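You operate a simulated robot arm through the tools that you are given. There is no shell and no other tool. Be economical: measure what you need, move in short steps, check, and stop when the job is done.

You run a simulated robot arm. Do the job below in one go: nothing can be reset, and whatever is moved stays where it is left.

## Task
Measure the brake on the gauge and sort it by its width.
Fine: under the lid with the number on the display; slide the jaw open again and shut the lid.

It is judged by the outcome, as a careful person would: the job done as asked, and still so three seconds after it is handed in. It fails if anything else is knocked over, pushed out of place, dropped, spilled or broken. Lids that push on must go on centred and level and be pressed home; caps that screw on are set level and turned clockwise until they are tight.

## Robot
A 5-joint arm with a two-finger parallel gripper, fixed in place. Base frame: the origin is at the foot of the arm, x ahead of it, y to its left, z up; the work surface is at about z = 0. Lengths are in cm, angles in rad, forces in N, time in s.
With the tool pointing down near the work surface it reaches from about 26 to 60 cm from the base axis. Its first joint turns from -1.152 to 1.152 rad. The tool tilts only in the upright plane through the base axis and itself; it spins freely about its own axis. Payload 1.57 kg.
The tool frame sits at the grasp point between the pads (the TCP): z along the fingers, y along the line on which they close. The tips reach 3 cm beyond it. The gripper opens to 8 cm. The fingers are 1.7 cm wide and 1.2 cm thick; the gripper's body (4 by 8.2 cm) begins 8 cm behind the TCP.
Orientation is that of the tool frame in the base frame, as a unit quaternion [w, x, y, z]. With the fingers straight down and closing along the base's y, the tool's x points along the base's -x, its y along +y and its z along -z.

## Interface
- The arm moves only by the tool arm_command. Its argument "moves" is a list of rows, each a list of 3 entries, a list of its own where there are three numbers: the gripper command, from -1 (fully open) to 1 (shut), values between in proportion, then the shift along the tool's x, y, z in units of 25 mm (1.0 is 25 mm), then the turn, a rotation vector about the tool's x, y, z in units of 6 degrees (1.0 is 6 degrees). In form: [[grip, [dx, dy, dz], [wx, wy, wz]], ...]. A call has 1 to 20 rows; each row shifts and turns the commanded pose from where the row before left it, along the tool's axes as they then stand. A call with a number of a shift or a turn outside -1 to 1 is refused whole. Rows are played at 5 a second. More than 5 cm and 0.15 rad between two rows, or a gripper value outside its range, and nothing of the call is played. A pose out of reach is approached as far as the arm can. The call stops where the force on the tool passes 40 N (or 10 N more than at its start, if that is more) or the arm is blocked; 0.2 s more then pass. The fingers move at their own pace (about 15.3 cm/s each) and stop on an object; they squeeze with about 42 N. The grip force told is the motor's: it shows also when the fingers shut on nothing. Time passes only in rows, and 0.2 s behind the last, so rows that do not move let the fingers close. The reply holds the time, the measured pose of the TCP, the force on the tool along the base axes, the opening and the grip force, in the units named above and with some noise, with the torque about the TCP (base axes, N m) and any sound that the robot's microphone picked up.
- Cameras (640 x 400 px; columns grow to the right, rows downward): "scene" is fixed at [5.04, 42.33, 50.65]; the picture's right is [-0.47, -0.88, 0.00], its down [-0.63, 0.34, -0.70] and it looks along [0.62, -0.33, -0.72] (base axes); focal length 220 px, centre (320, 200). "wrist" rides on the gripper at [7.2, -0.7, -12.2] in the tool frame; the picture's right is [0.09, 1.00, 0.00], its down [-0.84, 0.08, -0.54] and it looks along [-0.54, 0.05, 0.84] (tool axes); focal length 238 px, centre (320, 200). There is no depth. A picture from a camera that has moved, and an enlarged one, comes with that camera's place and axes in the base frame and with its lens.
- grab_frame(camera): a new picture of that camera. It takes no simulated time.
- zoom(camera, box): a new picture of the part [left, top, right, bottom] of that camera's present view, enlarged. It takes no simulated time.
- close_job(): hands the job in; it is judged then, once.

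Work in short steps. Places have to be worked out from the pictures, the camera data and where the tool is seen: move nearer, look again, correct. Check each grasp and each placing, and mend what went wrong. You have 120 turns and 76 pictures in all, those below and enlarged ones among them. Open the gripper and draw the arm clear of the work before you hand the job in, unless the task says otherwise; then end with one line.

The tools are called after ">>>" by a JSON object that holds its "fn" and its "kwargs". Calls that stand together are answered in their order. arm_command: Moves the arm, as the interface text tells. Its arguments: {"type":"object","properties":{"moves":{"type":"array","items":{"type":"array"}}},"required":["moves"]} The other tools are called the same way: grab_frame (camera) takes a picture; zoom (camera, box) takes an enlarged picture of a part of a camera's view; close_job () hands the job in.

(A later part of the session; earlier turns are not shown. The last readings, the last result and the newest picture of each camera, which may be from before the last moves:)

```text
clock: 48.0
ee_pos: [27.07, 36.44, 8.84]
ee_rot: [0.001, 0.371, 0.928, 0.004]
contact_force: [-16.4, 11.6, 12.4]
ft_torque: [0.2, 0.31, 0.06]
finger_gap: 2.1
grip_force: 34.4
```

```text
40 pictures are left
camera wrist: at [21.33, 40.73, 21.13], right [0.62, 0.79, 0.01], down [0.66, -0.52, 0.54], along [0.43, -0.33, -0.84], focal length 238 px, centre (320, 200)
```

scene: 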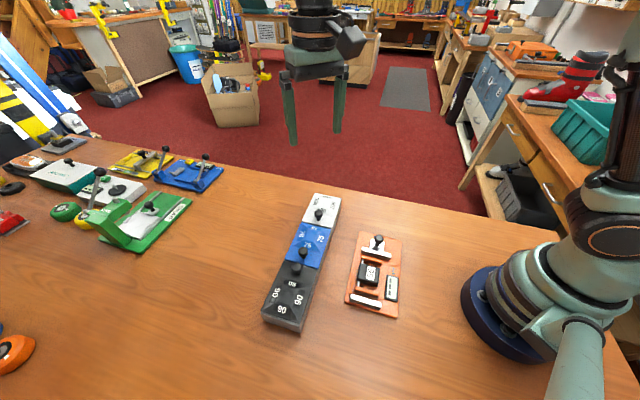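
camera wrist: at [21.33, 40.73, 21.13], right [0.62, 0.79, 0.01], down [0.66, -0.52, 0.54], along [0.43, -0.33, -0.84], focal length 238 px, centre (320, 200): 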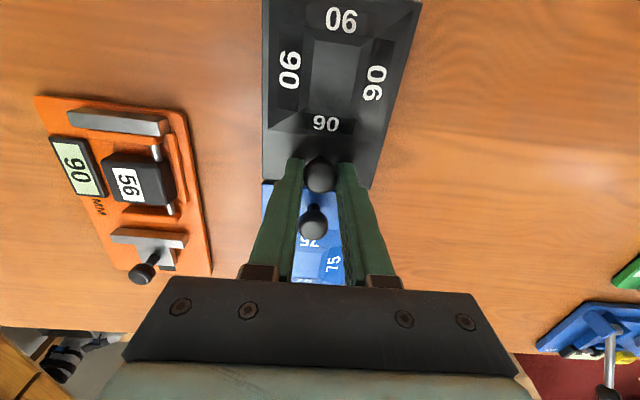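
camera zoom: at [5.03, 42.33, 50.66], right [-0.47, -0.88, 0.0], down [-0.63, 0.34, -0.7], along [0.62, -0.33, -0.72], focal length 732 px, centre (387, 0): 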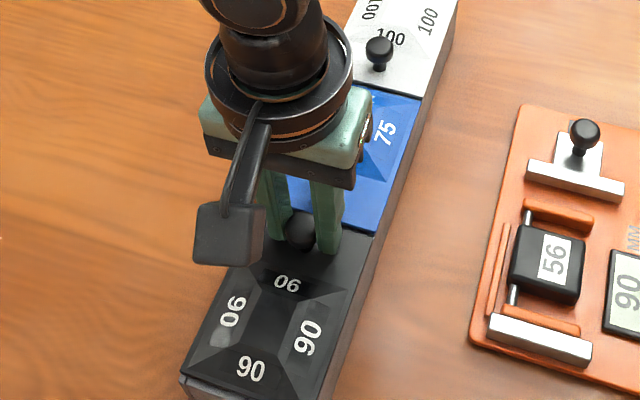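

The long box turned slightly. I release, rise and inspect the lid's edges closely before trying again.

>>> {"fn": "arm_command", "kwargs": {"moves": [[0, [0, 0, 0], [0, 0, 0]], [0, [0, 0, 0], [0, 0, 0]], [0, [0, 0, -1], [0, 0, 0]], [0, [-0.8, 0, -1], [0, 0, 0]], [0, [-1, 0, -0.5], [0, 0, 0]], [0, [-1, 0, 0], [0, 0, 0]], [0, [0, 0, 0], [0, 0, 0]]]}}

>>> {"fn": "zoom", "kwargs": {"camera": "wrist", "box": [230, 0, 430, 160]}}

>>> {"fn": "zoom", "kwargs": {"camera": "scene", "box": [250, 230, 340, 340]}}

```text
clock: 49.6
ee_pos: [32.23, 31.21, 14.74]
ee_rot: [-0.001, 0.373, 0.928, 0.0]
contact_force: [-0.5, 0.1, -0.6]
ft_torque: [0.03, -0.01, -0.01]
finger_gap: 3.97
grip_force: 0.0
```

```text
2.50 times, centred on (330, 80) of wrist
camera zoom: at [26.5, 35.61, 27.08], right [0.62, 0.78, 0.0], down [0.66, -0.52, 0.54], along [0.42, -0.34, -0.84], focal length 596 px, centre (295, 500)
```

zoom: 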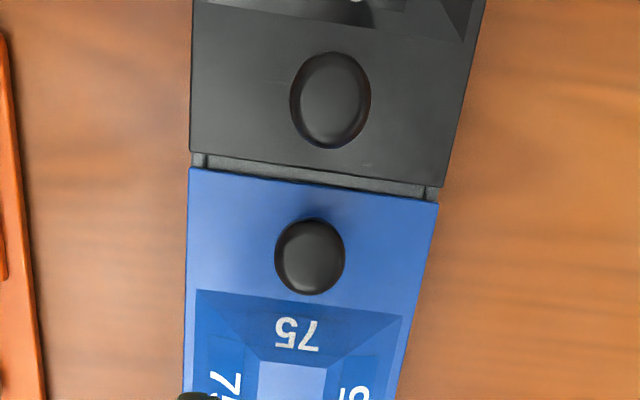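

```text
3.64 times, centred on (295, 285) of scene
camera zoom: at [5.04, 42.33, 50.65], right [-0.47, -0.88, 0.0], down [-0.63, 0.34, -0.7], along [0.62, -0.33, -0.72], focal length 798 px, centre (411, -109)
```

zoom: 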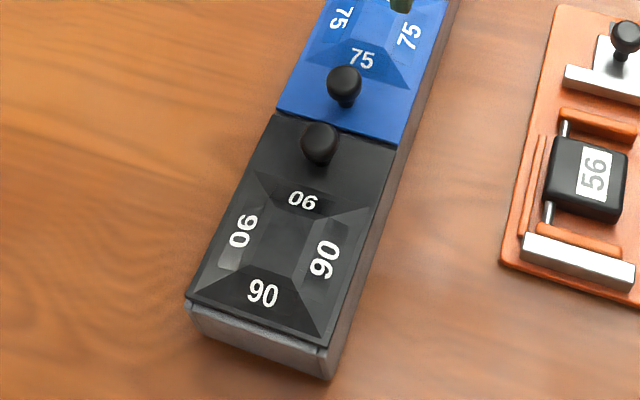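

The lids show similar strips at both ends; I zoom hard on those edges to find the hinge.

>>> {"fn": "zoom", "kwargs": {"camera": "scene", "box": [258, 305, 306, 337]}}

>>> {"fn": "zoom", "kwargs": {"camera": "wrist", "box": [280, 35, 390, 85]}}

```text
12.50 times, centred on (282, 321) of scene
camera zoom: at [5.04, 42.33, 50.65], right [-0.47, -0.88, 0.0], down [-0.63, 0.34, -0.7], along [0.62, -0.33, -0.72], focal length 2744 px, centre (795, -1312)
```

zoom: 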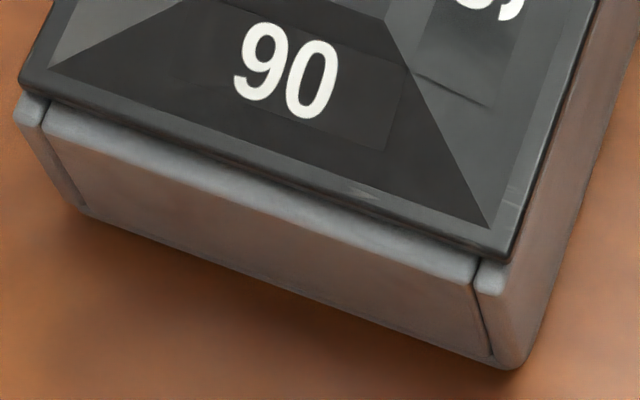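

```text
5.82 times, centred on (335, 60) of wrist
camera zoom: at [26.5, 35.61, 27.08], right [0.62, 0.78, 0.0], down [0.66, -0.52, 0.54], along [0.42, -0.34, -0.84], focal length 1387 px, centre (233, 1014)
```

zoom: 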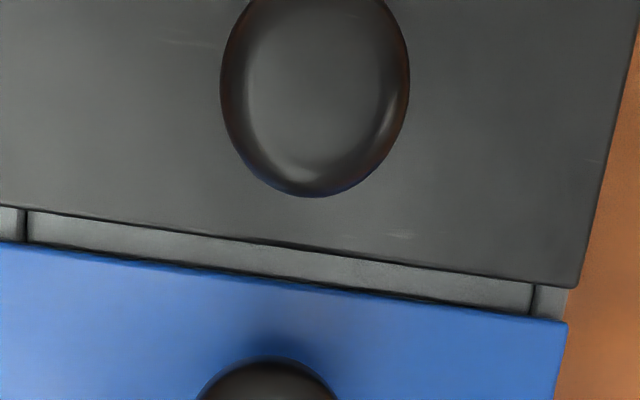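

Torque readings suggest the tight clamp kept the knob from turning, so the lid stayed level and lifted the box. I'll regrip only lightly (gap ≈2.12 cm) so the ball can turn between the pads. First back above the knob.

>>> {"fn": "arm_command", "kwargs": {"moves": [[0, [1, 0.02, 0], [0, 0, 0]], [0, [1, 0.02, 0], [0, 0, 0]], [0, [1, 0, 0.4], [0, 0, 0]], [0, [0, 0, 0.7], [0, 0, 0]], [0, [0, 0, 0], [0, 0, 0]]]}}

>>> {"fn": "grab_frame", "kwargs": {"camera": "wrist"}}

```text
clock: 50.8
ee_pos: [27.02, 36.53, 12.18]
ee_rot: [-0.001, 0.374, 0.928, 0.0]
contact_force: [-0.2, 1.0, -0.8]
ft_torque: [0.0, 0.01, 0.0]
finger_gap: 4.03
grip_force: 0.0
```

```text
35 pictures are left
camera wrist: at [21.27, 41.01, 24.43], right [0.62, 0.78, 0.0], down [0.66, -0.52, 0.54], along [0.42, -0.34, -0.84], focal length 238 px, centre (320, 200)
```

wrist: 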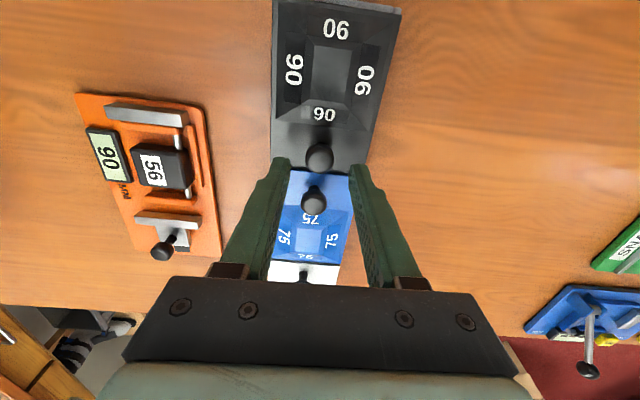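

Nearly same alignment as before. Descend and close to about 2.12 cm.

>>> {"fn": "arm_command", "kwargs": {"moves": [[0, [0.03, -0.02, 0.7], [0, 0, 0]], [0, [0.02, -0.02, 0.7], [0, 0, 0]], [0, [0, 0, 0], [0, 0, 0]], [0.44, [0, 0, 0], [0, 0, 0]], [0.46, [0, 0, 0], [0, 0, 0]], [0.46, [0, 0, 0], [0, 0, 0]]]}}

```text
clock: 52.2
ee_pos: [26.7, 36.31, 8.8]
ee_rot: [0.0, 0.373, 0.928, 0.0]
contact_force: [-0.4, 0.0, -0.1]
ft_torque: [0.05, 0.0, -0.05]
finger_gap: 2.22
grip_force: 0.5
```

>>> {"fn": "arm_command", "kwargs": {"moves": [[0.48, [0, 0, 0], [0, 0, 0]], [0.48, [0, 0, 0], [0, 0, 0]]]}}

>>> {"fn": "arm_command", "kwargs": {"moves": [[0.49, [0, 0, 0], [0, 0, 0]], [0.49, [0, 0, 0], [0, 0, 0]]]}}

```text
clock: 52.8
ee_pos: [26.57, 36.42, 8.67]
ee_rot: [0.0, 0.373, 0.928, 0.0]
contact_force: [-0.2, 0.3, 0.0]
ft_torque: [-0.01, -0.02, -0.03]
finger_gap: 2.18
grip_force: 16.0
```

```text
clock: 53.4
ee_pos: [26.67, 36.44, 8.68]
ee_rot: [0.0, 0.374, 0.928, 0.0]
contact_force: [-0.3, -0.1, -0.1]
ft_torque: [-0.02, 0.02, 0.0]
finger_gap: 2.16
grip_force: 8.1
```

Light grip (~8–16 N), no load. Lift 1 cm along the arc.

>>> {"fn": "arm_command", "kwargs": {"moves": [[0.49, [0.045, 0, -0.2], [0, 0, 0]], [0.49, [0.055, 0, -0.2], [0, 0, 0]], [0.49, [0, 0, 0], [0, 0, 0]]]}}

>>> {"fn": "zoom", "kwargs": {"camera": "scene", "box": [250, 230, 340, 340]}}

```text
clock: 54.2
ee_pos: [26.67, 36.91, 10.17]
ee_rot: [0.002, 0.372, 0.928, 0.006]
contact_force: [-1.3, 1.5, 6.6]
ft_torque: [-0.01, -0.01, -0.01]
finger_gap: 2.19
grip_force: 16.2
```

```text
3.64 times, centred on (295, 285) of scene
camera zoom: at [5.03, 42.33, 50.65], right [-0.47, -0.88, 0.0], down [-0.63, 0.34, -0.7], along [0.62, -0.33, -0.72], focal length 798 px, centre (411, -109)
```

zoom: 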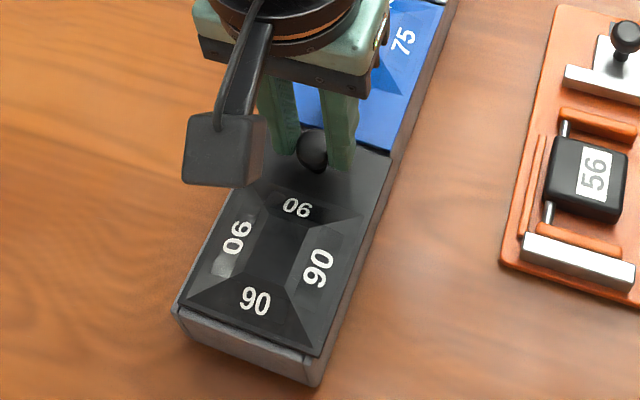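

The state is ambiguous. Before releasing, I zoom on the lid's long edge to see whether it has opened at all.

>>> {"fn": "zoom", "kwargs": {"camera": "scene", "box": [270, 250, 325, 335]}}

>>> {"fn": "grab_frame", "kwargs": {"camera": "wrist"}}

```text
4.71 times, centred on (298, 292) of scene
camera zoom: at [5.03, 42.33, 50.65], right [-0.47, -0.88, 0.0], down [-0.63, 0.34, -0.7], along [0.62, -0.33, -0.72], focal length 1033 px, centre (426, -235)
```

zoom: 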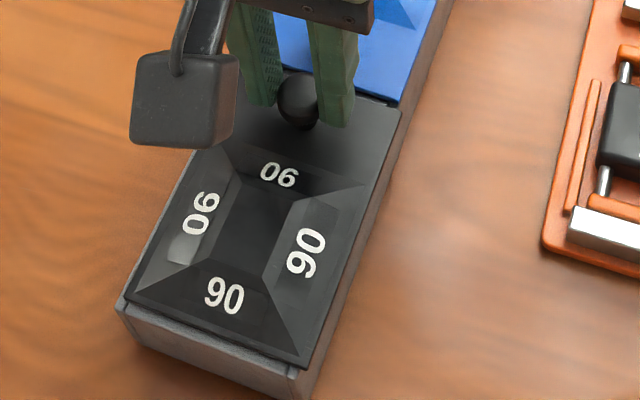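

```text
32 pictures are left
camera wrist: at [20.77, 41.3, 22.41], right [0.62, 0.78, 0.01], down [0.66, -0.53, 0.54], along [0.43, -0.33, -0.84], focal length 238 px, centre (320, 200)
```

wrist: 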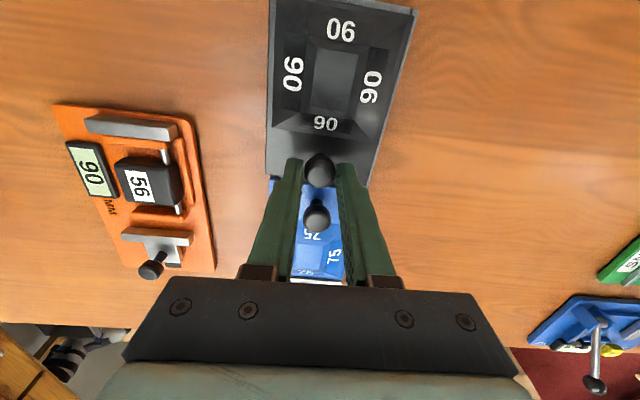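

>>> {"fn": "zoom", "kwargs": {"camera": "scene", "box": [258, 305, 306, 337]}}

>>> {"fn": "zoom", "kwargs": {"camera": "scene", "box": [284, 250, 332, 290]}}

```text
12.50 times, centred on (282, 321) of scene
camera zoom: at [5.03, 42.33, 50.65], right [-0.47, -0.88, 0.0], down [-0.63, 0.34, -0.7], along [0.62, -0.33, -0.72], focal length 2744 px, centre (795, -1312)
```

zoom: 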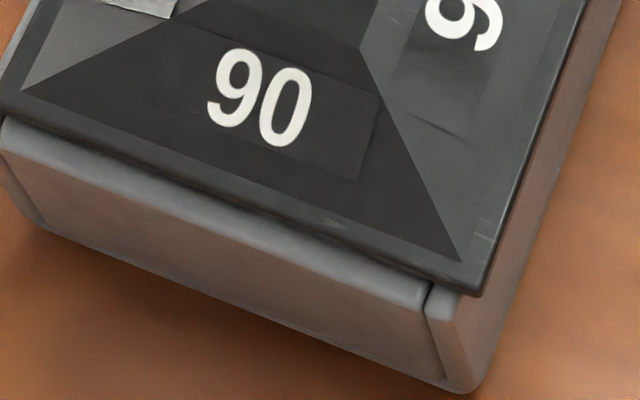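

```text
10.00 times, centred on (308, 270) of scene
camera zoom: at [5.03, 42.33, 50.65], right [-0.47, -0.88, 0.0], down [-0.63, 0.34, -0.7], along [0.62, -0.33, -0.72], focal length 2196 px, centre (440, -500)
```

zoom: 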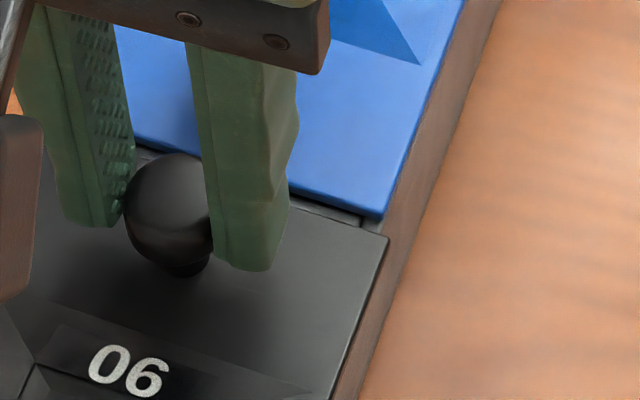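

The lid is still fully down and the ball merely slipped, so it isn't a lift-up lid at this edge; a sliding lid is likely. I regrip the knob squarely and test a small horizontal pull outward (+x tool), watching force.

>>> {"fn": "arm_command", "kwargs": {"moves": [[0, [0, 0, 0], [0, 0, 0]], [0, [0, 0, 0], [0, 0, 0]], [0, [0, 0, 0.3], [0, 0, 0]], [0, [0, 0, 0.3], [0, 0, 0]], [0, [0, 0, 0], [0, 0, 0]], [0.6, [0, 0, 0], [0, 0, 0]], [0.6, [0, 0, 0], [0, 0, 0]]]}}

>>> {"fn": "arm_command", "kwargs": {"moves": [[0.6, [0.1, 0, 0], [0, 0, 0]], [0.6, [0.1, 0, 0], [0, 0, 0]], [0.6, [0, 0, 0], [0, 0, 0]]]}}

>>> {"fn": "zoom", "kwargs": {"camera": "scene", "box": [258, 305, 306, 337]}}

```text
clock: 55.5
ee_pos: [26.46, 36.71, 8.49]
ee_rot: [0.0, 0.373, 0.928, 0.001]
contact_force: [-1.3, -0.2, 2.4]
ft_torque: [-0.01, 0.02, 0.04]
finger_gap: 2.18
grip_force: 3.6
stopped in row 6: the force on the tool passed its limit at 44 N (the readings are from after the stop); the commanded pose is now the measured one
```

```text
clock: 56.3
ee_pos: [25.96, 37.05, 8.4]
ee_rot: [0.0, 0.373, 0.928, 0.001]
contact_force: [15.6, -17.5, 4.8]
ft_torque: [-0.22, -0.19, -0.03]
finger_gap: 2.13
grip_force: 34.8
```

```text
12.50 times, centred on (282, 321) of scene
camera zoom: at [5.04, 42.33, 50.65], right [-0.47, -0.88, 0.0], down [-0.63, 0.34, -0.7], along [0.62, -0.33, -0.72], focal length 2744 px, centre (795, -1312)
```

zoom: 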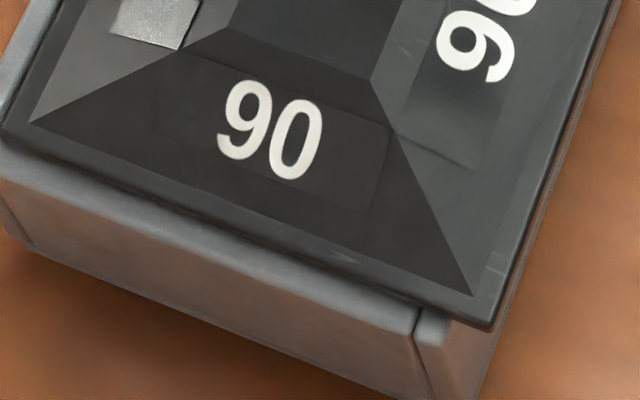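

The lid has shifted sideways relative to the body, so it slides or swivels horizontally. I view the whole lid.

>>> {"fn": "zoom", "kwargs": {"camera": "scene", "box": [250, 240, 345, 340]}}

```text
4.00 times, centred on (298, 290) of scene
camera zoom: at [5.04, 42.33, 50.65], right [-0.47, -0.88, 0.0], down [-0.63, 0.34, -0.7], along [0.62, -0.33, -0.72], focal length 878 px, centre (410, -160)
```

zoom: 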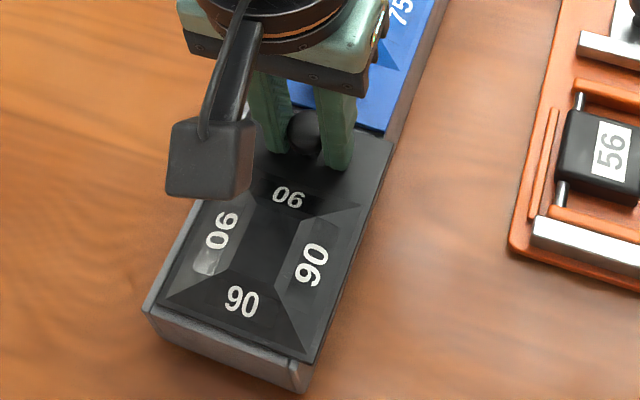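

The lid has slid sideways (toward the gauge) by a few mm, all along its length: it's a side-sliding lid. I relieve the x-load and slide it 1.5 cm toward the gauge (-y tool).

>>> {"fn": "arm_command", "kwargs": {"moves": [[0.6, [-0.1, 0, 0], [0, 0, 0]], [0.6, [0, -0.2, 0], [0, 0, 0]], [0.6, [0, -0.2, 0], [0, 0, 0]], [0.6, [0, -0.2, 0], [0, 0, 0]], [0.6, [0, 0, 0], [0, 0, 0]]]}}

>>> {"fn": "zoom", "kwargs": {"camera": "scene", "box": [250, 240, 345, 340]}}

```text
clock: 57.5
ee_pos: [25.23, 35.72, 8.47]
ee_rot: [0.0, 0.373, 0.928, 0.001]
contact_force: [-13.8, 15.0, 0.5]
ft_torque: [0.37, 0.42, 0.08]
finger_gap: 2.12
grip_force: 34.3
```

```text
4.00 times, centred on (298, 290) of scene
camera zoom: at [5.04, 42.33, 50.65], right [-0.47, -0.88, 0.0], down [-0.63, 0.34, -0.7], along [0.62, -0.33, -0.72], focal length 878 px, centre (410, -160)
```

zoom: 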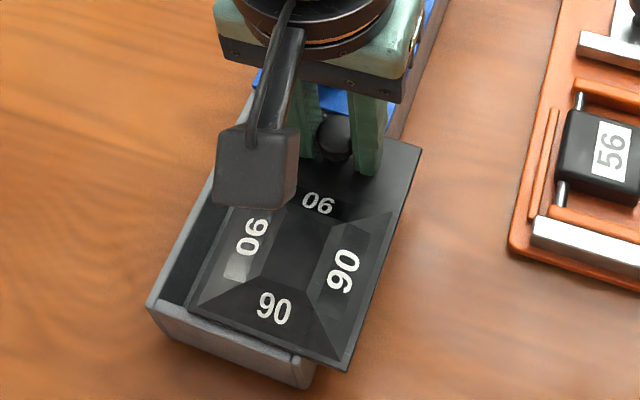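

It slides sideways nicely. I relieve the x-load and keep sliding.

>>> {"fn": "arm_command", "kwargs": {"moves": [[0.6, [0.08, 0, 0], [0, 0, 0]], [0.6, [0, -0.25, 0], [0, 0, 0]], [0.6, [0, -0.25, 0], [0, 0, 0]], [0.6, [0, -0.25, 0], [0, 0, 0]], [0.6, [0, -0.25, 0], [0, 0, 0]], [0.6, [0, 0, 0], [0, 0, 0]]]}}

>>> {"fn": "arm_command", "kwargs": {"moves": [[0.6, [0, -0.25, 0], [0, 0, 0]], [0.6, [0, -0.25, 0], [0, 0, 0]], [0.6, [0, -0.25, 0], [0, 0, 0]], [0.6, [0, 0, 0], [0, 0, 0]]]}}

>>> {"fn": "zoom", "kwargs": {"camera": "scene", "box": [250, 240, 400, 340]}}

```text
clock: 58.9
ee_pos: [23.35, 34.02, 8.51]
ee_rot: [0.0, 0.374, 0.928, 0.001]
contact_force: [9.1, -8.2, 18.8]
ft_torque: [-0.02, -0.1, 0.04]
finger_gap: 2.12
grip_force: 34.3
```

```text
clock: 59.9
ee_pos: [22.21, 32.84, 8.47]
ee_rot: [0.0, 0.372, 0.928, 0.001]
contact_force: [-8.6, 10.4, 24.6]
ft_torque: [0.06, 0.33, -0.12]
finger_gap: 2.12
grip_force: 34.3
```

```text
4.00 times, centred on (325, 290) of scene
camera zoom: at [5.03, 42.33, 50.66], right [-0.47, -0.88, 0.0], down [-0.63, 0.34, -0.7], along [0.62, -0.33, -0.72], focal length 878 px, centre (300, -160)
```

zoom: 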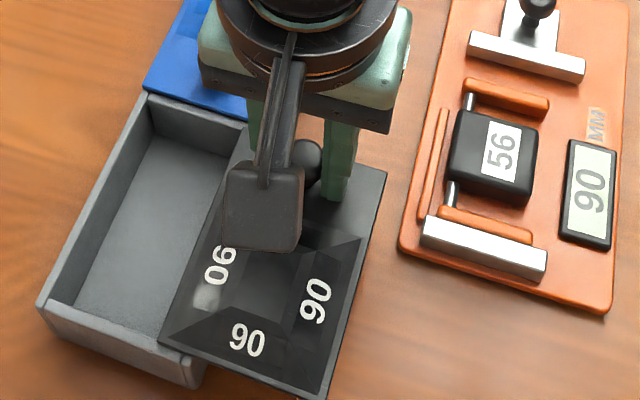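

5.5 cm open. I relieve the down-load and slide about 1.5 cm more.

>>> {"fn": "arm_command", "kwargs": {"moves": [[0.6, [0.04, 0, -0.06], [0, 0, 0]], [0.6, [0, -0.2, 0], [0, 0, 0]], [0.6, [0, -0.2, 0], [0, 0, 0]], [0.6, [0, -0.2, 0], [0, 0, 0]], [0.6, [0, 0, 0], [0, 0, 0]]]}}

>>> {"fn": "zoom", "kwargs": {"camera": "scene", "box": [250, 240, 400, 340]}}

```text
clock: 61.1
ee_pos: [20.97, 31.82, 8.55]
ee_rot: [0.0, 0.373, 0.928, 0.001]
contact_force: [-3.2, 14.6, -0.4]
ft_torque: [0.42, 0.26, 0.13]
finger_gap: 2.12
grip_force: 34.8
```

```text
4.00 times, centred on (325, 290) of scene
camera zoom: at [5.04, 42.33, 50.65], right [-0.47, -0.88, 0.0], down [-0.63, 0.34, -0.7], along [0.62, -0.33, -0.72], focal length 878 px, centre (300, -160)
```

zoom: 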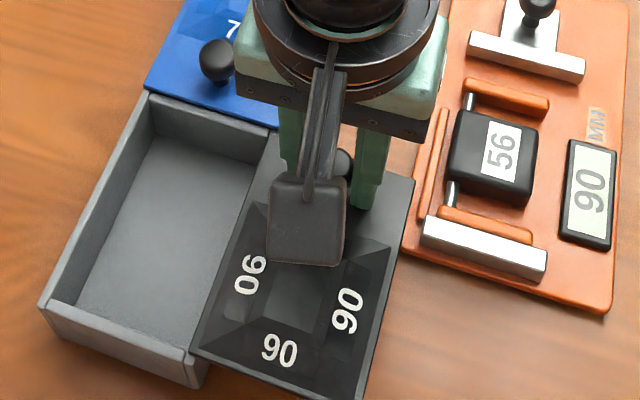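

Lid is fully open, box interior exposed. I release the knob and rise, then spin the tool 90° (the safe way) so the fingers will close along the gauge axis on the brake's block.

>>> {"fn": "arm_command", "kwargs": {"moves": [[0, [0, 0, 0], [0, 0, 0]], [0, [0, 0, 0], [0, 0, 0]], [0, [0, 0, -0.8], [0, 0, 0]], [0, [0, 0, -0.8], [0, 0, 0]], [0, [0, 0, -0.8], [0, 0, 0]], [0, [0, 0, -0.6], [0, 0, -1]], [0, [0, 0, 0], [0, 0, -1]], [0, [0, 0, 0], [0, 0, -1]], [0, [0, 0, 0], [0, 0, -1]], [0, [0, 0, 0], [0, 0, -1]], [0, [0, 0, 0], [0, 0, -1]], [0, [0, 0, 0], [0, 0, -1]], [0, [0, 0, 0], [0, 0, -1]], [0, [0, 0, 0], [0, 0, -1]], [0, [0, 0, 0], [0, 0, -1]], [0, [0, 0, 0], [0, 0, -1]], [0, [0, 0, 0], [0, 0, -1]], [0, [0, 0, 0], [0, 0, -1]], [0, [0, 0, 0], [0, 0, -1]], [0, [0, 0, 0], [0, 0, -1]]]}}

>>> {"fn": "grab_frame", "kwargs": {"camera": "wrist"}}

```text
clock: 65.3
ee_pos: [20.92, 31.93, 16.21]
ee_rot: [0.0, -0.394, 0.919, 0.0]
contact_force: [0.9, 0.1, 1.1]
ft_torque: [-0.02, 0.0, 0.0]
finger_gap: 4.02
grip_force: 0.1
```

```text
24 pictures are left
camera wrist: at [16.43, 26.13, 28.38], right [-0.78, 0.62, 0.0], down [0.52, 0.66, 0.54], along [0.34, 0.43, -0.84], focal length 238 px, centre (320, 200)
```

wrist: 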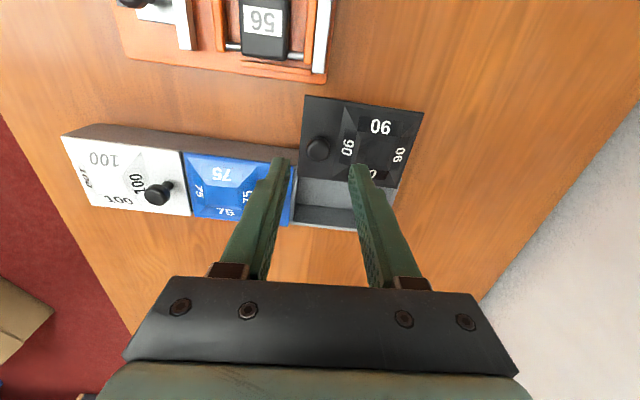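

I move above the brake (block at ≈(19.6,22.2)) to z≈12 and look.

>>> {"fn": "arm_command", "kwargs": {"moves": [[-0.6, [0.687, -0.6, 0.2], [0, 0, 0]], [-0.6, [0.687, -0.6, 0.4], [0, 0, 0]], [-0.6, [0.687, -0.6, 0.5], [0, 0, 0]], [-0.6, [0.687, -0.6, 0.5], [0, 0, 0]], [-0.6, [0, 0, 0], [0, 0, 0]]]}}

>>> {"fn": "grab_frame", "kwargs": {"camera": "wrist"}}

>>> {"fn": "zoom", "kwargs": {"camera": "scene", "box": [330, 240, 420, 330]}}

```text
clock: 66.5
ee_pos: [20.38, 22.63, 12.28]
ee_rot: [0.0, -0.392, 0.92, 0.0]
contact_force: [0.2, 0.0, -0.1]
ft_torque: [-0.02, -0.03, 0.04]
finger_gap: 6.42
grip_force: 0.0
```

```text
23 pictures are left
camera wrist: at [15.87, 17.0, 24.5], right [-0.78, 0.62, 0.0], down [0.52, 0.66, 0.54], along [0.34, 0.42, -0.84], focal length 238 px, centre (320, 200)
```

wrist: 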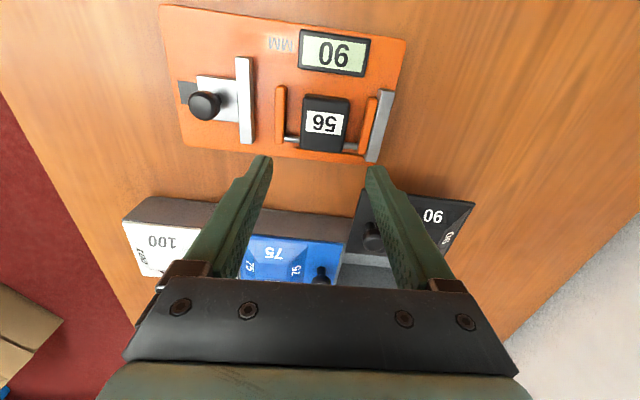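

```text
4.44 times, centred on (375, 285) of scene
camera zoom: at [5.04, 42.33, 50.65], right [-0.47, -0.88, 0.0], down [-0.63, 0.34, -0.7], along [0.62, -0.33, -0.72], focal length 976 px, centre (76, -178)
```

zoom: 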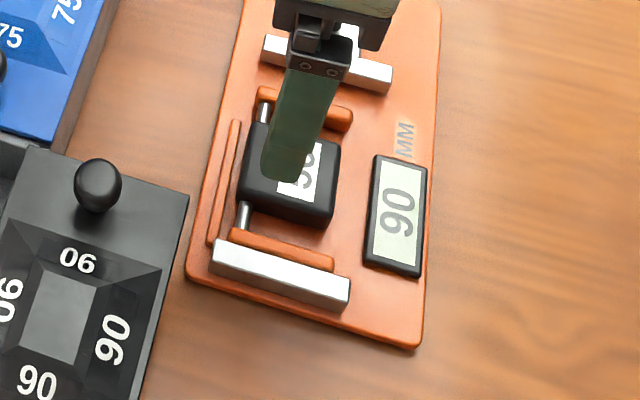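

>>> {"fn": "zoom", "kwargs": {"camera": "wrist", "box": [230, 60, 410, 175]}}

```text
3.48 times, centred on (320, 118) of wrist
camera zoom: at [15.87, 17.0, 24.5], right [-0.78, 0.62, 0.0], down [0.52, 0.66, 0.54], along [0.34, 0.42, -0.84], focal length 829 px, centre (320, 487)
```

zoom: 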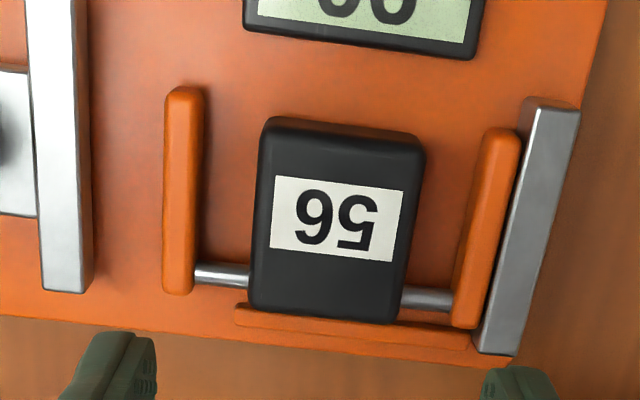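

Block ≈4.0 cm along the gauge, centre ≈(19.45,21.9), top z≈2.5, 2° off my tool. I turn 2°, set the opening to 4.4 cm, and descend to z≈7 for a check.

>>> {"fn": "arm_command", "kwargs": {"moves": [[-0.1, [0.05, 0.03, 0.7], [0, 0, 0.33]], [-0.1, [0.15, 0.03, 0.7], [0, 0, 0]], [-0.1, [0.2, 0, 0.7], [0, 0, 0]], [-0.1, [0, 0, 0], [0, 0, 0]]]}}

>>> {"fn": "grab_frame", "kwargs": {"camera": "wrist"}}

```text
clock: 67.5
ee_pos: [19.52, 22.05, 6.81]
ee_rot: [0.0, -0.377, 0.926, 0.0]
contact_force: [0.3, 0.8, 0.9]
ft_torque: [0.0, 0.04, 0.02]
finger_gap: 4.42
grip_force: 0.1
```

```text
20 pictures are left
camera wrist: at [14.77, 16.53, 19.11], right [-0.76, 0.65, 0.0], down [0.55, 0.64, 0.54], along [0.35, 0.41, -0.84], focal length 238 px, centre (320, 200)
```

wrist: 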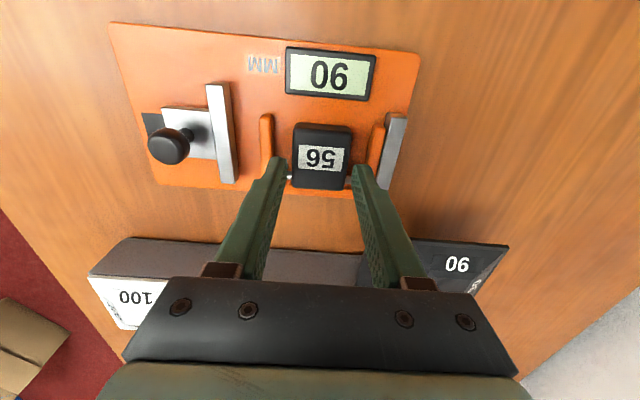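

Well centred along y; I go 0.45 cm further inward (clear of the rod) and descend to TCP z≈4.6, then check.

>>> {"fn": "arm_command", "kwargs": {"moves": [[-0.1, [0.18, 0.02, 0.2], [0, 0, 0]], [-0.1, [0, 0, 0.35], [0, 0, 0]], [-0.1, [0, 0, 0.33], [0, 0, 0]], [-0.1, [0, 0, 0], [0, 0, 0]]]}}

>>> {"fn": "zoom", "kwargs": {"camera": "wrist", "box": [220, 90, 420, 215]}}

```text
clock: 68.5
ee_pos: [19.21, 21.84, 4.7]
ee_rot: [0.001, -0.376, 0.926, 0.001]
contact_force: [-0.4, 0.8, -0.5]
ft_torque: [0.0, -0.04, 0.04]
finger_gap: 4.4
grip_force: 0.0
```

```text
3.20 times, centred on (320, 152) of wrist
camera zoom: at [14.54, 16.28, 16.93], right [-0.76, 0.65, 0.0], down [0.55, 0.64, 0.54], along [0.35, 0.41, -0.84], focal length 763 px, centre (320, 352)
```

zoom: 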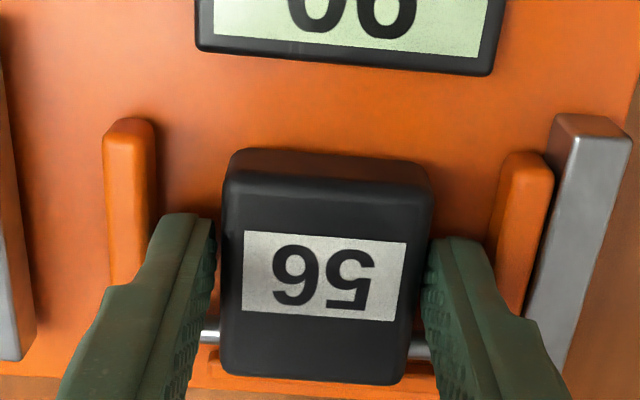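

Fingers straddle the block cleanly. Slightly lower, then close.

>>> {"fn": "arm_command", "kwargs": {"moves": [[-0.1, [0.06, 0, 0.1], [0, 0, 0]], [-0.1, [0, 0, 0], [0, 0, 0]], [1, [0, 0, 0], [0, 0, 0]], [1, [0, 0, 0], [0, 0, 0]], [1, [0, 0, 0], [0, 0, 0]]]}}

>>> {"fn": "arm_command", "kwargs": {"moves": [[1, [0, 0, -0.3], [0, 0, 0]], [1, [0, 0, -0.3], [0, 0, 0]], [1, [0, 0, 0], [0, 0, 0]]]}}

>>> {"fn": "zoom", "kwargs": {"camera": "scene", "box": [250, 240, 420, 340]}}

```text
clock: 69.7
ee_pos: [19.2, 21.65, 4.4]
ee_rot: [0.001, -0.376, 0.927, 0.0]
contact_force: [0.3, 0.1, 1.0]
ft_torque: [-0.01, 0.01, 0.0]
finger_gap: 4.13
grip_force: 42.0
```

```text
clock: 70.5
ee_pos: [19.15, 21.76, 5.93]
ee_rot: [0.001, -0.376, 0.927, 0.001]
contact_force: [-0.3, -0.2, 0.4]
ft_torque: [-0.04, -0.01, 0.0]
finger_gap: 4.28
grip_force: 0.1
```

```text
3.76 times, centred on (335, 290) of scene
camera zoom: at [5.04, 42.33, 50.65], right [-0.47, -0.88, 0.0], down [-0.63, 0.34, -0.7], along [0.62, -0.33, -0.72], focal length 827 px, centre (264, -139)
```

zoom: 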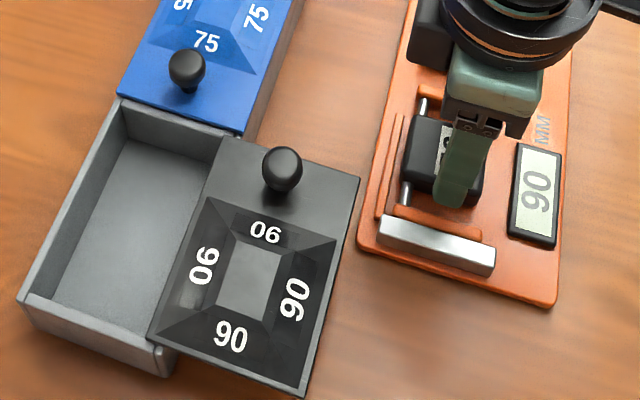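

>>> {"fn": "arm_command", "kwargs": {"moves": [[1, [0, 0, 0], [0, 0, 0]], [1, [0, 0, 0], [0, 0, 0]]]}}

>>> {"fn": "grab_frame", "kwargs": {"camera": "wrist"}}

```text
clock: 71.1
ee_pos: [19.21, 21.76, 5.92]
ee_rot: [0.001, -0.376, 0.926, 0.0]
contact_force: [0.1, -1.5, 5.5]
ft_torque: [-0.07, -0.01, 0.06]
finger_gap: 4.12
grip_force: 41.6
```

```text
17 pictures are left
camera wrist: at [14.43, 16.2, 18.18], right [-0.76, 0.65, 0.0], down [0.55, 0.64, 0.54], along [0.35, 0.41, -0.84], focal length 238 px, centre (320, 200)
```

wrist: 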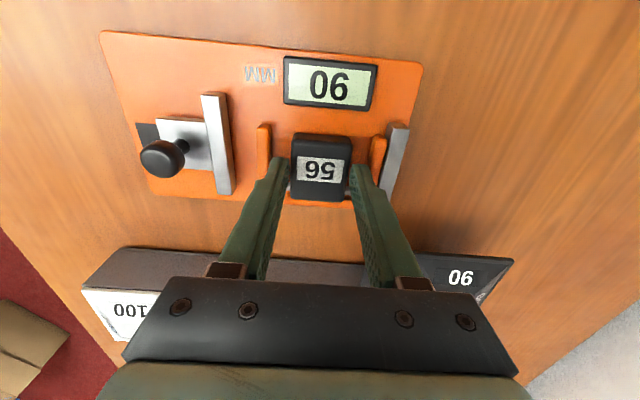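

The hold seems to have slipped partway. I open, go deeper (TCP z≈4.0), regrip with time to settle, and lift slowly.

>>> {"fn": "arm_command", "kwargs": {"moves": [[-0.1, [0, 0, 0], [0, 0, 0]], [-0.1, [0, 0, 0], [0, 0, 0]], [-0.1, [0, 0, 0.38], [0, 0, 0]], [-0.1, [0, 0, 0.36], [0, 0, 0]], [-0.1, [0, 0, 0], [0, 0, 0]], [1, [0, 0, 0], [0, 0, 0]], [1, [0, 0, 0], [0, 0, 0]], [1, [0, 0, 0], [0, 0, 0]], [1, [0, 0, 0], [0, 0, 0]]]}}

>>> {"fn": "arm_command", "kwargs": {"moves": [[1, [0, 0, -0.1], [0, 0, 0]], [1, [0, 0, -0.1], [0, 0, 0]], [1, [0, 0, -0.1], [0, 0, 0]], [1, [0, 0, -0.1], [0, 0, 0]], [1, [0, 0, -0.1], [0, 0, 0]], [1, [0, 0, 0], [0, 0, 0]]]}}

>>> {"fn": "grab_frame", "kwargs": {"camera": "wrist"}}

```text
clock: 73.1
ee_pos: [19.16, 21.72, 4.1]
ee_rot: [0.001, -0.376, 0.926, 0.0]
contact_force: [-0.2, 0.0, 1.3]
ft_torque: [-0.03, 0.02, 0.03]
finger_gap: 4.12
grip_force: 41.9
```

```text
clock: 74.5
ee_pos: [19.22, 21.76, 5.36]
ee_rot: [0.0, -0.377, 0.926, 0.001]
contact_force: [-0.2, -0.3, -1.9]
ft_torque: [-0.03, 0.0, -0.01]
finger_gap: 4.11
grip_force: 41.6
```

```text
16 pictures are left
camera wrist: at [14.49, 16.14, 17.6], right [-0.76, 0.65, 0.0], down [0.55, 0.64, 0.54], along [0.35, 0.41, -0.84], focal length 238 px, centre (320, 200)
```

wrist: 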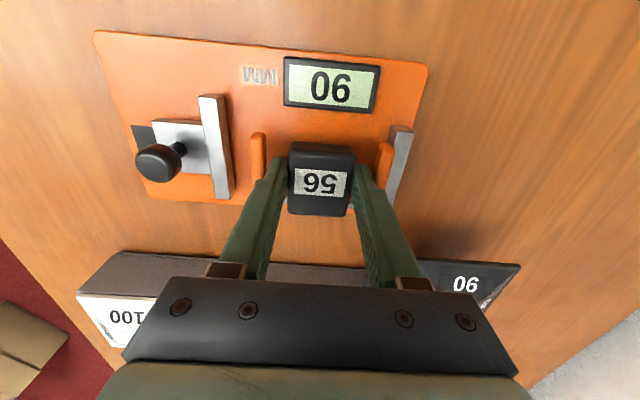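

Now the brake is held and rising with the tool (≈2 N). I continue up to z≈14, easing outward.

>>> {"fn": "arm_command", "kwargs": {"moves": [[1, [0, 0, -0.2], [0, 0, 0]], [1, [0, 0, -0.3], [0, 0, 0]], [1, [0, 0, -0.3], [0, 0, 0]], [1, [-0.1, 0, -0.3], [0, 0, 0]], [1, [-0.15, 0, -0.3], [0, 0, 0]], [1, [-0.15, 0, -0.3], [0, 0, 0]], [1, [-0.15, 0, -0.3], [0, 0, 0]], [1, [-0.15, 0, -0.4], [0, 0, 0]], [1, [-0.15, 0, -0.4], [0, 0, 0]], [1, [-0.2, 0, -0.4], [0, 0, 0]], [1, [-0.2, 0, -0.3], [0, 0, 0]], [1, [0, 0, 0], [0, 0, 0]]]}}

>>> {"fn": "grab_frame", "kwargs": {"camera": "scene"}}

```text
clock: 77.1
ee_pos: [21.33, 23.99, 14.03]
ee_rot: [0.0, -0.376, 0.927, 0.0]
contact_force: [-0.5, -0.1, -1.4]
ft_torque: [-0.02, -0.03, -0.01]
finger_gap: 4.14
grip_force: 41.8
```

```text
15 pictures are left
```

scene: 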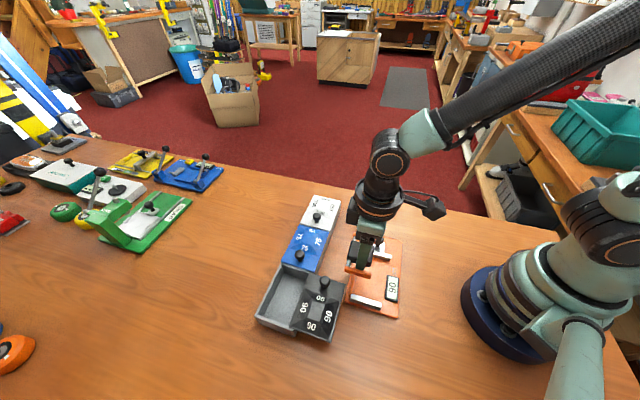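

Brake is lifted cleanly. Box opening centre ≈(24.25,39.9), axis ≈-47.7°. I carry it over at z≈14.5, turning 2° to match.

>>> {"fn": "arm_command", "kwargs": {"moves": [[1, [-0.4, 0.25, -0.1], [0, 0, 0.1]], [1, [-0.754, 0.522, -0.1], [0, 0, 0.1]], [1, [-0.754, 0.522, 0], [0, 0, 0.1]], [1, [-0.754, 0.522, 0], [0, 0, 0]], [1, [-0.754, 0.522, 0], [0, 0, 0]], [1, [-0.754, 0.522, 0], [0, 0, 0]], [1, [-0.754, 0.522, 0], [0, 0, 0]], [1, [-0.35, 0.27, 0], [0, 0, 0]], [1, [0, 0, 0], [0, 0, 0]]]}}

>>> {"fn": "grab_frame", "kwargs": {"camera": "wrist"}}

>>> {"fn": "zoom", "kwargs": {"camera": "scene", "box": [235, 200, 365, 340]}}

```text
clock: 79.1
ee_pos: [24.87, 39.37, 14.52]
ee_rot: [0.0, -0.361, 0.932, 0.001]
contact_force: [-0.2, 0.3, -0.6]
ft_torque: [-0.02, 0.01, 0.0]
finger_gap: 4.11
grip_force: 42.2
```

```text
14 pictures are left
camera wrist: at [19.9, 34.08, 26.87], right [-0.74, 0.67, 0.0], down [0.57, 0.62, 0.54], along [0.36, 0.4, -0.84], focal length 238 px, centre (320, 200)
```

wrist: 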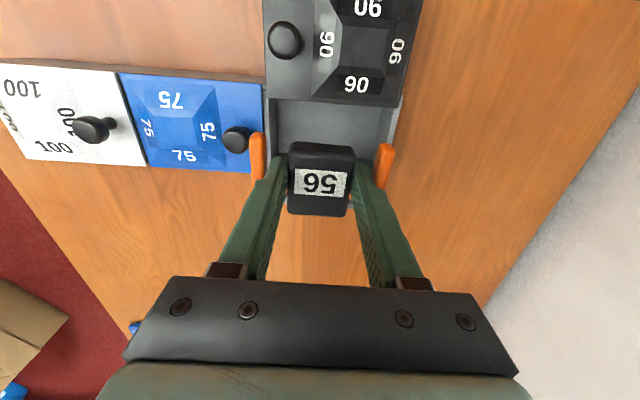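

```text
2.86 times, centred on (300, 270) of scene
camera zoom: at [5.04, 42.34, 50.65], right [-0.47, -0.88, 0.0], down [-0.63, 0.34, -0.7], along [0.62, -0.33, -0.72], focal length 627 px, centre (377, 0)
```

zoom: 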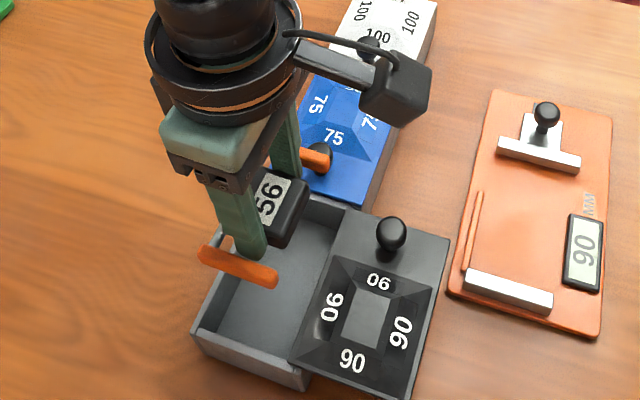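

Alignment computed: shift +1.0 cm along the box and 0.2 cm inward, orientation already matches (132.5°). I do that and descend to z≈9, then check.

>>> {"fn": "arm_command", "kwargs": {"moves": [[1, [0.04, 0.2, 0], [0, 0, 0]], [1, [0.04, 0.2, 0], [0, 0, 0]], [1, [0, 0, 0.5], [0, 0, 0]], [1, [0, 0, 0.5], [0, 0, 0]], [1, [0, 0, 0.5], [0, 0, 0]], [1, [0, 0, 0.5], [0, 0, 0]], [1, [0, 0, 0], [0, 0, 0]]]}}

>>> {"fn": "grab_frame", "kwargs": {"camera": "wrist"}}

>>> {"fn": "zoom", "kwargs": {"camera": "scene", "box": [235, 230, 345, 340]}}

```text
clock: 80.7
ee_pos: [24.14, 40.34, 9.67]
ee_rot: [0.0, -0.361, 0.932, 0.0]
contact_force: [-0.5, 0.0, -1.7]
ft_torque: [-0.01, 0.01, 0.01]
finger_gap: 4.13
grip_force: 42.0
```

```text
12 pictures are left
camera wrist: at [19.14, 34.87, 21.9], right [-0.74, 0.67, 0.0], down [0.57, 0.62, 0.54], along [0.37, 0.4, -0.84], focal length 238 px, centre (320, 200)
```

wrist: 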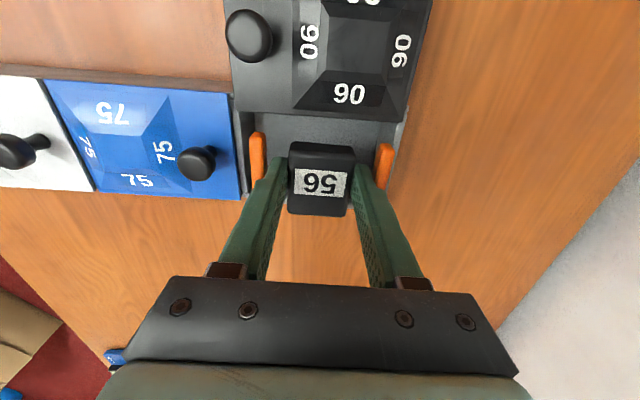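

```text
3.64 times, centred on (290, 285) of scene
camera zoom: at [5.04, 42.34, 50.65], right [-0.47, -0.88, 0.0], down [-0.63, 0.34, -0.7], along [0.62, -0.33, -0.72], focal length 798 px, centre (429, -109)
```

zoom: 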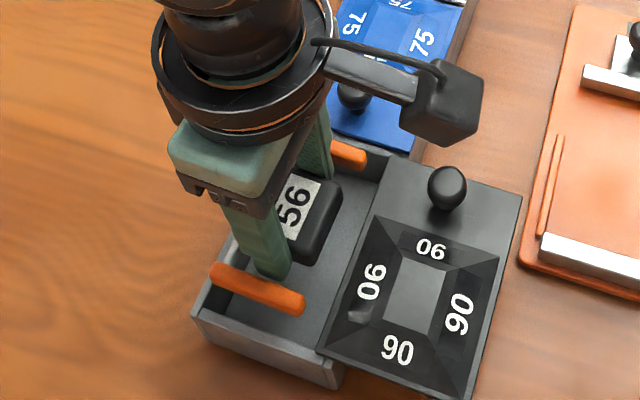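

Small correction (-0.2 along box, 0.25 inward), then lower into the box until light contact.

>>> {"fn": "arm_command", "kwargs": {"moves": [[1, [0.1, -0.07, 0], [0, 0, 0]], [1, [0, 0, 0.4], [0, 0, 0]], [1, [0, 0, 0.4], [0, 0, 0]], [1, [0, 0, 0.4], [0, 0, 0]], [1, [0, 0, 0.3], [0, 0, 0]], [1, [0, 0, 0.2], [0, 0, 0]], [1, [0, 0, 0.1], [0, 0, 0]], [1, [0, 0, 0], [0, 0, 0]]]}}

```text
clock: 82.5
ee_pos: [24.03, 39.89, 4.85]
ee_rot: [0.001, -0.362, 0.932, 0.0]
contact_force: [0.3, 0.4, -1.2]
ft_torque: [0.03, -0.01, 0.03]
finger_gap: 4.15
grip_force: 41.4
```

>>> {"fn": "arm_command", "kwargs": {"moves": [[1, [0, 0, 0.08], [0, 0, 0]], [1, [0, 0, 0.08], [0, 0, 0]], [1, [0, 0, 0], [0, 0, 0]]]}}

>>> {"fn": "arm_command", "kwargs": {"moves": [[1, [0, 0, 0.06], [0, 0, 0]], [1, [0, 0, 0.06], [0, 0, 0]], [1, [0, 0, 0], [0, 0, 0]]]}}

>>> {"fn": "zoom", "kwargs": {"camera": "scene", "box": [235, 230, 345, 340]}}

```text
clock: 83.3
ee_pos: [23.98, 39.99, 4.65]
ee_rot: [0.001, -0.362, 0.932, 0.001]
contact_force: [0.8, 1.2, -1.0]
ft_torque: [0.01, 0.01, -0.01]
finger_gap: 4.16
grip_force: 42.2
```

```text
clock: 84.1
ee_pos: [24.14, 39.89, 4.25]
ee_rot: [0.001, -0.361, 0.933, 0.001]
contact_force: [-0.4, -0.6, -1.1]
ft_torque: [0.01, 0.01, 0.02]
finger_gap: 4.14
grip_force: 41.9
```

```text
3.64 times, centred on (290, 285) of scene
camera zoom: at [5.04, 42.34, 50.65], right [-0.47, -0.88, 0.0], down [-0.63, 0.34, -0.7], along [0.62, -0.33, -0.72], focal length 798 px, centre (429, -109)
```

zoom: 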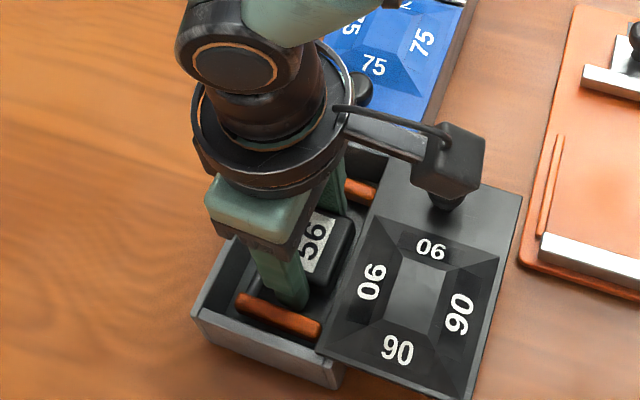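

Inside the box. Keep lowering in 1.5 mm steps.

>>> {"fn": "arm_command", "kwargs": {"moves": [[1, [0, 0, 0.06], [0, 0, 0]], [1, [0, 0, 0.06], [0, 0, 0]], [1, [0, 0, 0], [0, 0, 0]]]}}

>>> {"fn": "arm_command", "kwargs": {"moves": [[1, [0, 0, 0.06], [0, 0, 0]], [1, [0, 0, 0.06], [0, 0, 0]], [1, [0, 0, 0], [0, 0, 0]]]}}

```text
clock: 84.9
ee_pos: [24.08, 39.97, 4.15]
ee_rot: [0.001, -0.361, 0.933, 0.0]
contact_force: [-0.1, 0.2, -0.9]
ft_torque: [-0.01, 0.0, -0.02]
finger_gap: 4.11
grip_force: 41.7
```

```text
clock: 85.7
ee_pos: [24.09, 39.78, 3.85]
ee_rot: [0.001, -0.362, 0.932, 0.0]
contact_force: [-0.1, 0.1, -1.0]
ft_torque: [0.02, 0.02, 0.0]
finger_gap: 4.12
grip_force: 41.8
```

>>> {"fn": "arm_command", "kwargs": {"moves": [[1, [0, 0, 0.08], [0, 0, 0]], [1, [0, 0, 0.04], [0, 0, 0]], [1, [0, 0, 0], [0, 0, 0]]]}}

```text
clock: 86.7
ee_pos: [24.06, 40.0, 3.75]
ee_rot: [0.001, -0.362, 0.932, 0.0]
contact_force: [-1.2, -2.2, 4.3]
ft_torque: [-0.04, 0.0, -0.02]
finger_gap: 4.11
grip_force: 41.4
stopped in row 3: the force on the tool passed its limit at 41 N (the readings are from after the stop); the commanded pose is now the measured one
```

Contact with the floor. I open slightly and rise straight up.

>>> {"fn": "arm_command", "kwargs": {"moves": [[-0.12, [0, 0, -0.02], [0, 0, 0]], [-0.12, [0, 0, 0], [0, 0, 0]], [-0.12, [0, 0, -0.2], [0, 0, 0]], [-0.12, [0, 0, -0.4], [0, 0, 0]], [-0.12, [0, 0, -0.8], [0, 0, 0]], [-0.12, [0, 0, -0.8], [0, 0, 0]], [-0.12, [0, 0, -0.8], [0, 0, 0]], [-0.12, [0, 0, -0.8], [0, 0, 0]], [-0.12, [0, 0, -0.8], [0, 0, 0]], [-0.12, [0, 0, 0], [0, 0, 0]]]}}

>>> {"fn": "grab_frame", "kwargs": {"camera": "wrist"}}

>>> {"fn": "zoom", "kwargs": {"camera": "scene", "box": [235, 230, 345, 340]}}

```text
clock: 88.9
ee_pos: [24.21, 39.84, 15.25]
ee_rot: [0.0, -0.361, 0.933, 0.001]
contact_force: [-0.2, 0.6, 0.6]
ft_torque: [0.01, -0.03, -0.03]
finger_gap: 4.48
grip_force: 0.0
```

```text
9 pictures are left
camera wrist: at [19.38, 34.49, 27.46], right [-0.74, 0.67, 0.0], down [0.56, 0.62, 0.54], along [0.37, 0.4, -0.84], focal length 238 px, centre (320, 200)
```

wrist: 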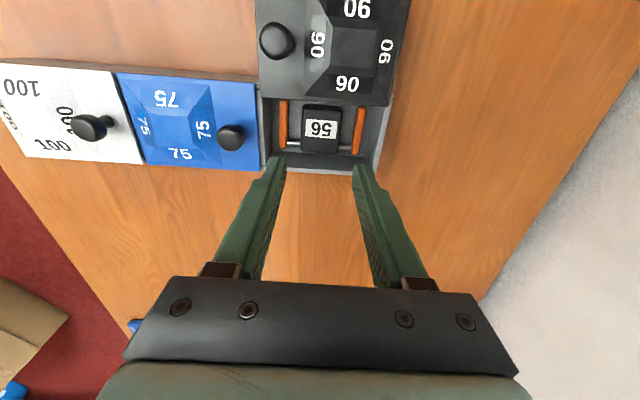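

```text
3.64 times, centred on (290, 285) of scene
camera zoom: at [5.04, 42.33, 50.65], right [-0.47, -0.88, 0.0], down [-0.63, 0.34, -0.7], along [0.62, -0.33, -0.72], focal length 798 px, centre (429, -109)
```

zoom: 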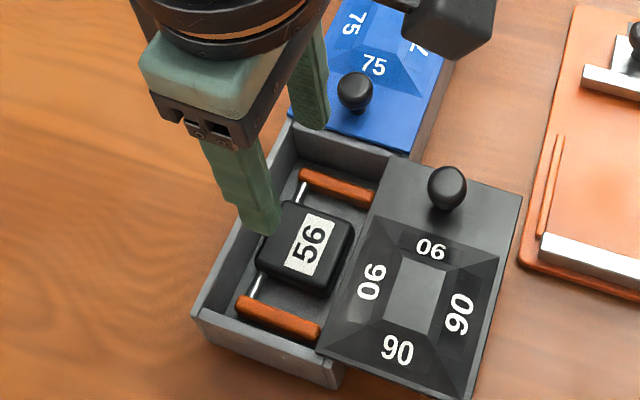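

The brake lies flat in the box. Now I shut the fingers, go to the gauge side of the lid's knob (≈(21.4,32.2)), and lower to push it outward.

>>> {"fn": "arm_command", "kwargs": {"moves": [[1, [0.995, -0.38, 0], [0, 0, 0]], [1, [0.995, -0.38, 0], [0, 0, 0]], [1, [0.995, -0.38, 0], [0, 0, 0]], [1, [0.995, -0.38, 0], [0, 0, 0]], [1, [0, 0, 0.8], [0, 0, 0]], [1, [0, 0, 0.8], [0, 0, 0]], [1, [0, 0, 0.8], [0, 0, 0]], [1, [0, 0, 0], [0, 0, 0]]]}}

>>> {"fn": "grab_frame", "kwargs": {"camera": "wrist"}}

```text
clock: 90.7
ee_pos: [19.42, 30.61, 8.97]
ee_rot: [0.001, -0.362, 0.932, 0.0]
contact_force: [0.3, -1.0, -0.2]
ft_torque: [-0.05, 0.01, 0.0]
finger_gap: 0.02
grip_force: 20.8
```

```text
7 pictures are left
camera wrist: at [14.51, 25.18, 21.24], right [-0.74, 0.67, 0.0], down [0.56, 0.62, 0.54], along [0.37, 0.4, -0.84], focal length 238 px, centre (320, 200)
```

wrist: 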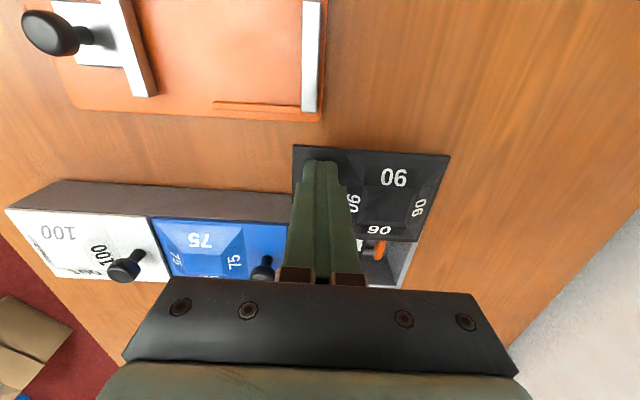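

Positioned behind the knob. I push outward 2 cm first and check.

>>> {"fn": "arm_command", "kwargs": {"moves": [[1, [-0.2, 0, 0], [0, 0, 0]], [1, [-0.2, 0, 0], [0, 0, 0]], [1, [-0.2, 0, 0], [0, 0, 0]], [1, [-0.2, 0, 0], [0, 0, 0]], [1, [-0.2, 0, 0], [0, 0, 0]], [1, [0, 0, 0], [0, 0, 0]]]}}

>>> {"fn": "zoom", "kwargs": {"camera": "scene", "box": [245, 230, 355, 340]}}

```text
clock: 92.1
ee_pos: [21.15, 32.22, 9.23]
ee_rot: [0.001, -0.362, 0.932, 0.001]
contact_force: [-0.9, -1.2, 0.0]
ft_torque: [0.02, -0.02, -0.01]
finger_gap: 0.0
grip_force: 21.4
```

```text
3.64 times, centred on (300, 285) of scene
camera zoom: at [5.04, 42.33, 50.65], right [-0.47, -0.88, 0.0], down [-0.63, 0.34, -0.7], along [0.62, -0.33, -0.72], focal length 798 px, centre (393, -109)
```

zoom: 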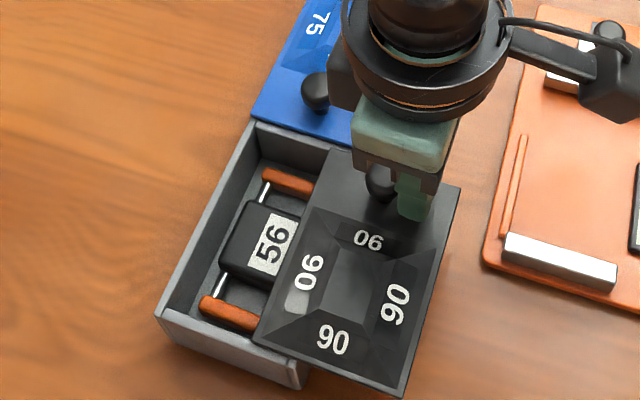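

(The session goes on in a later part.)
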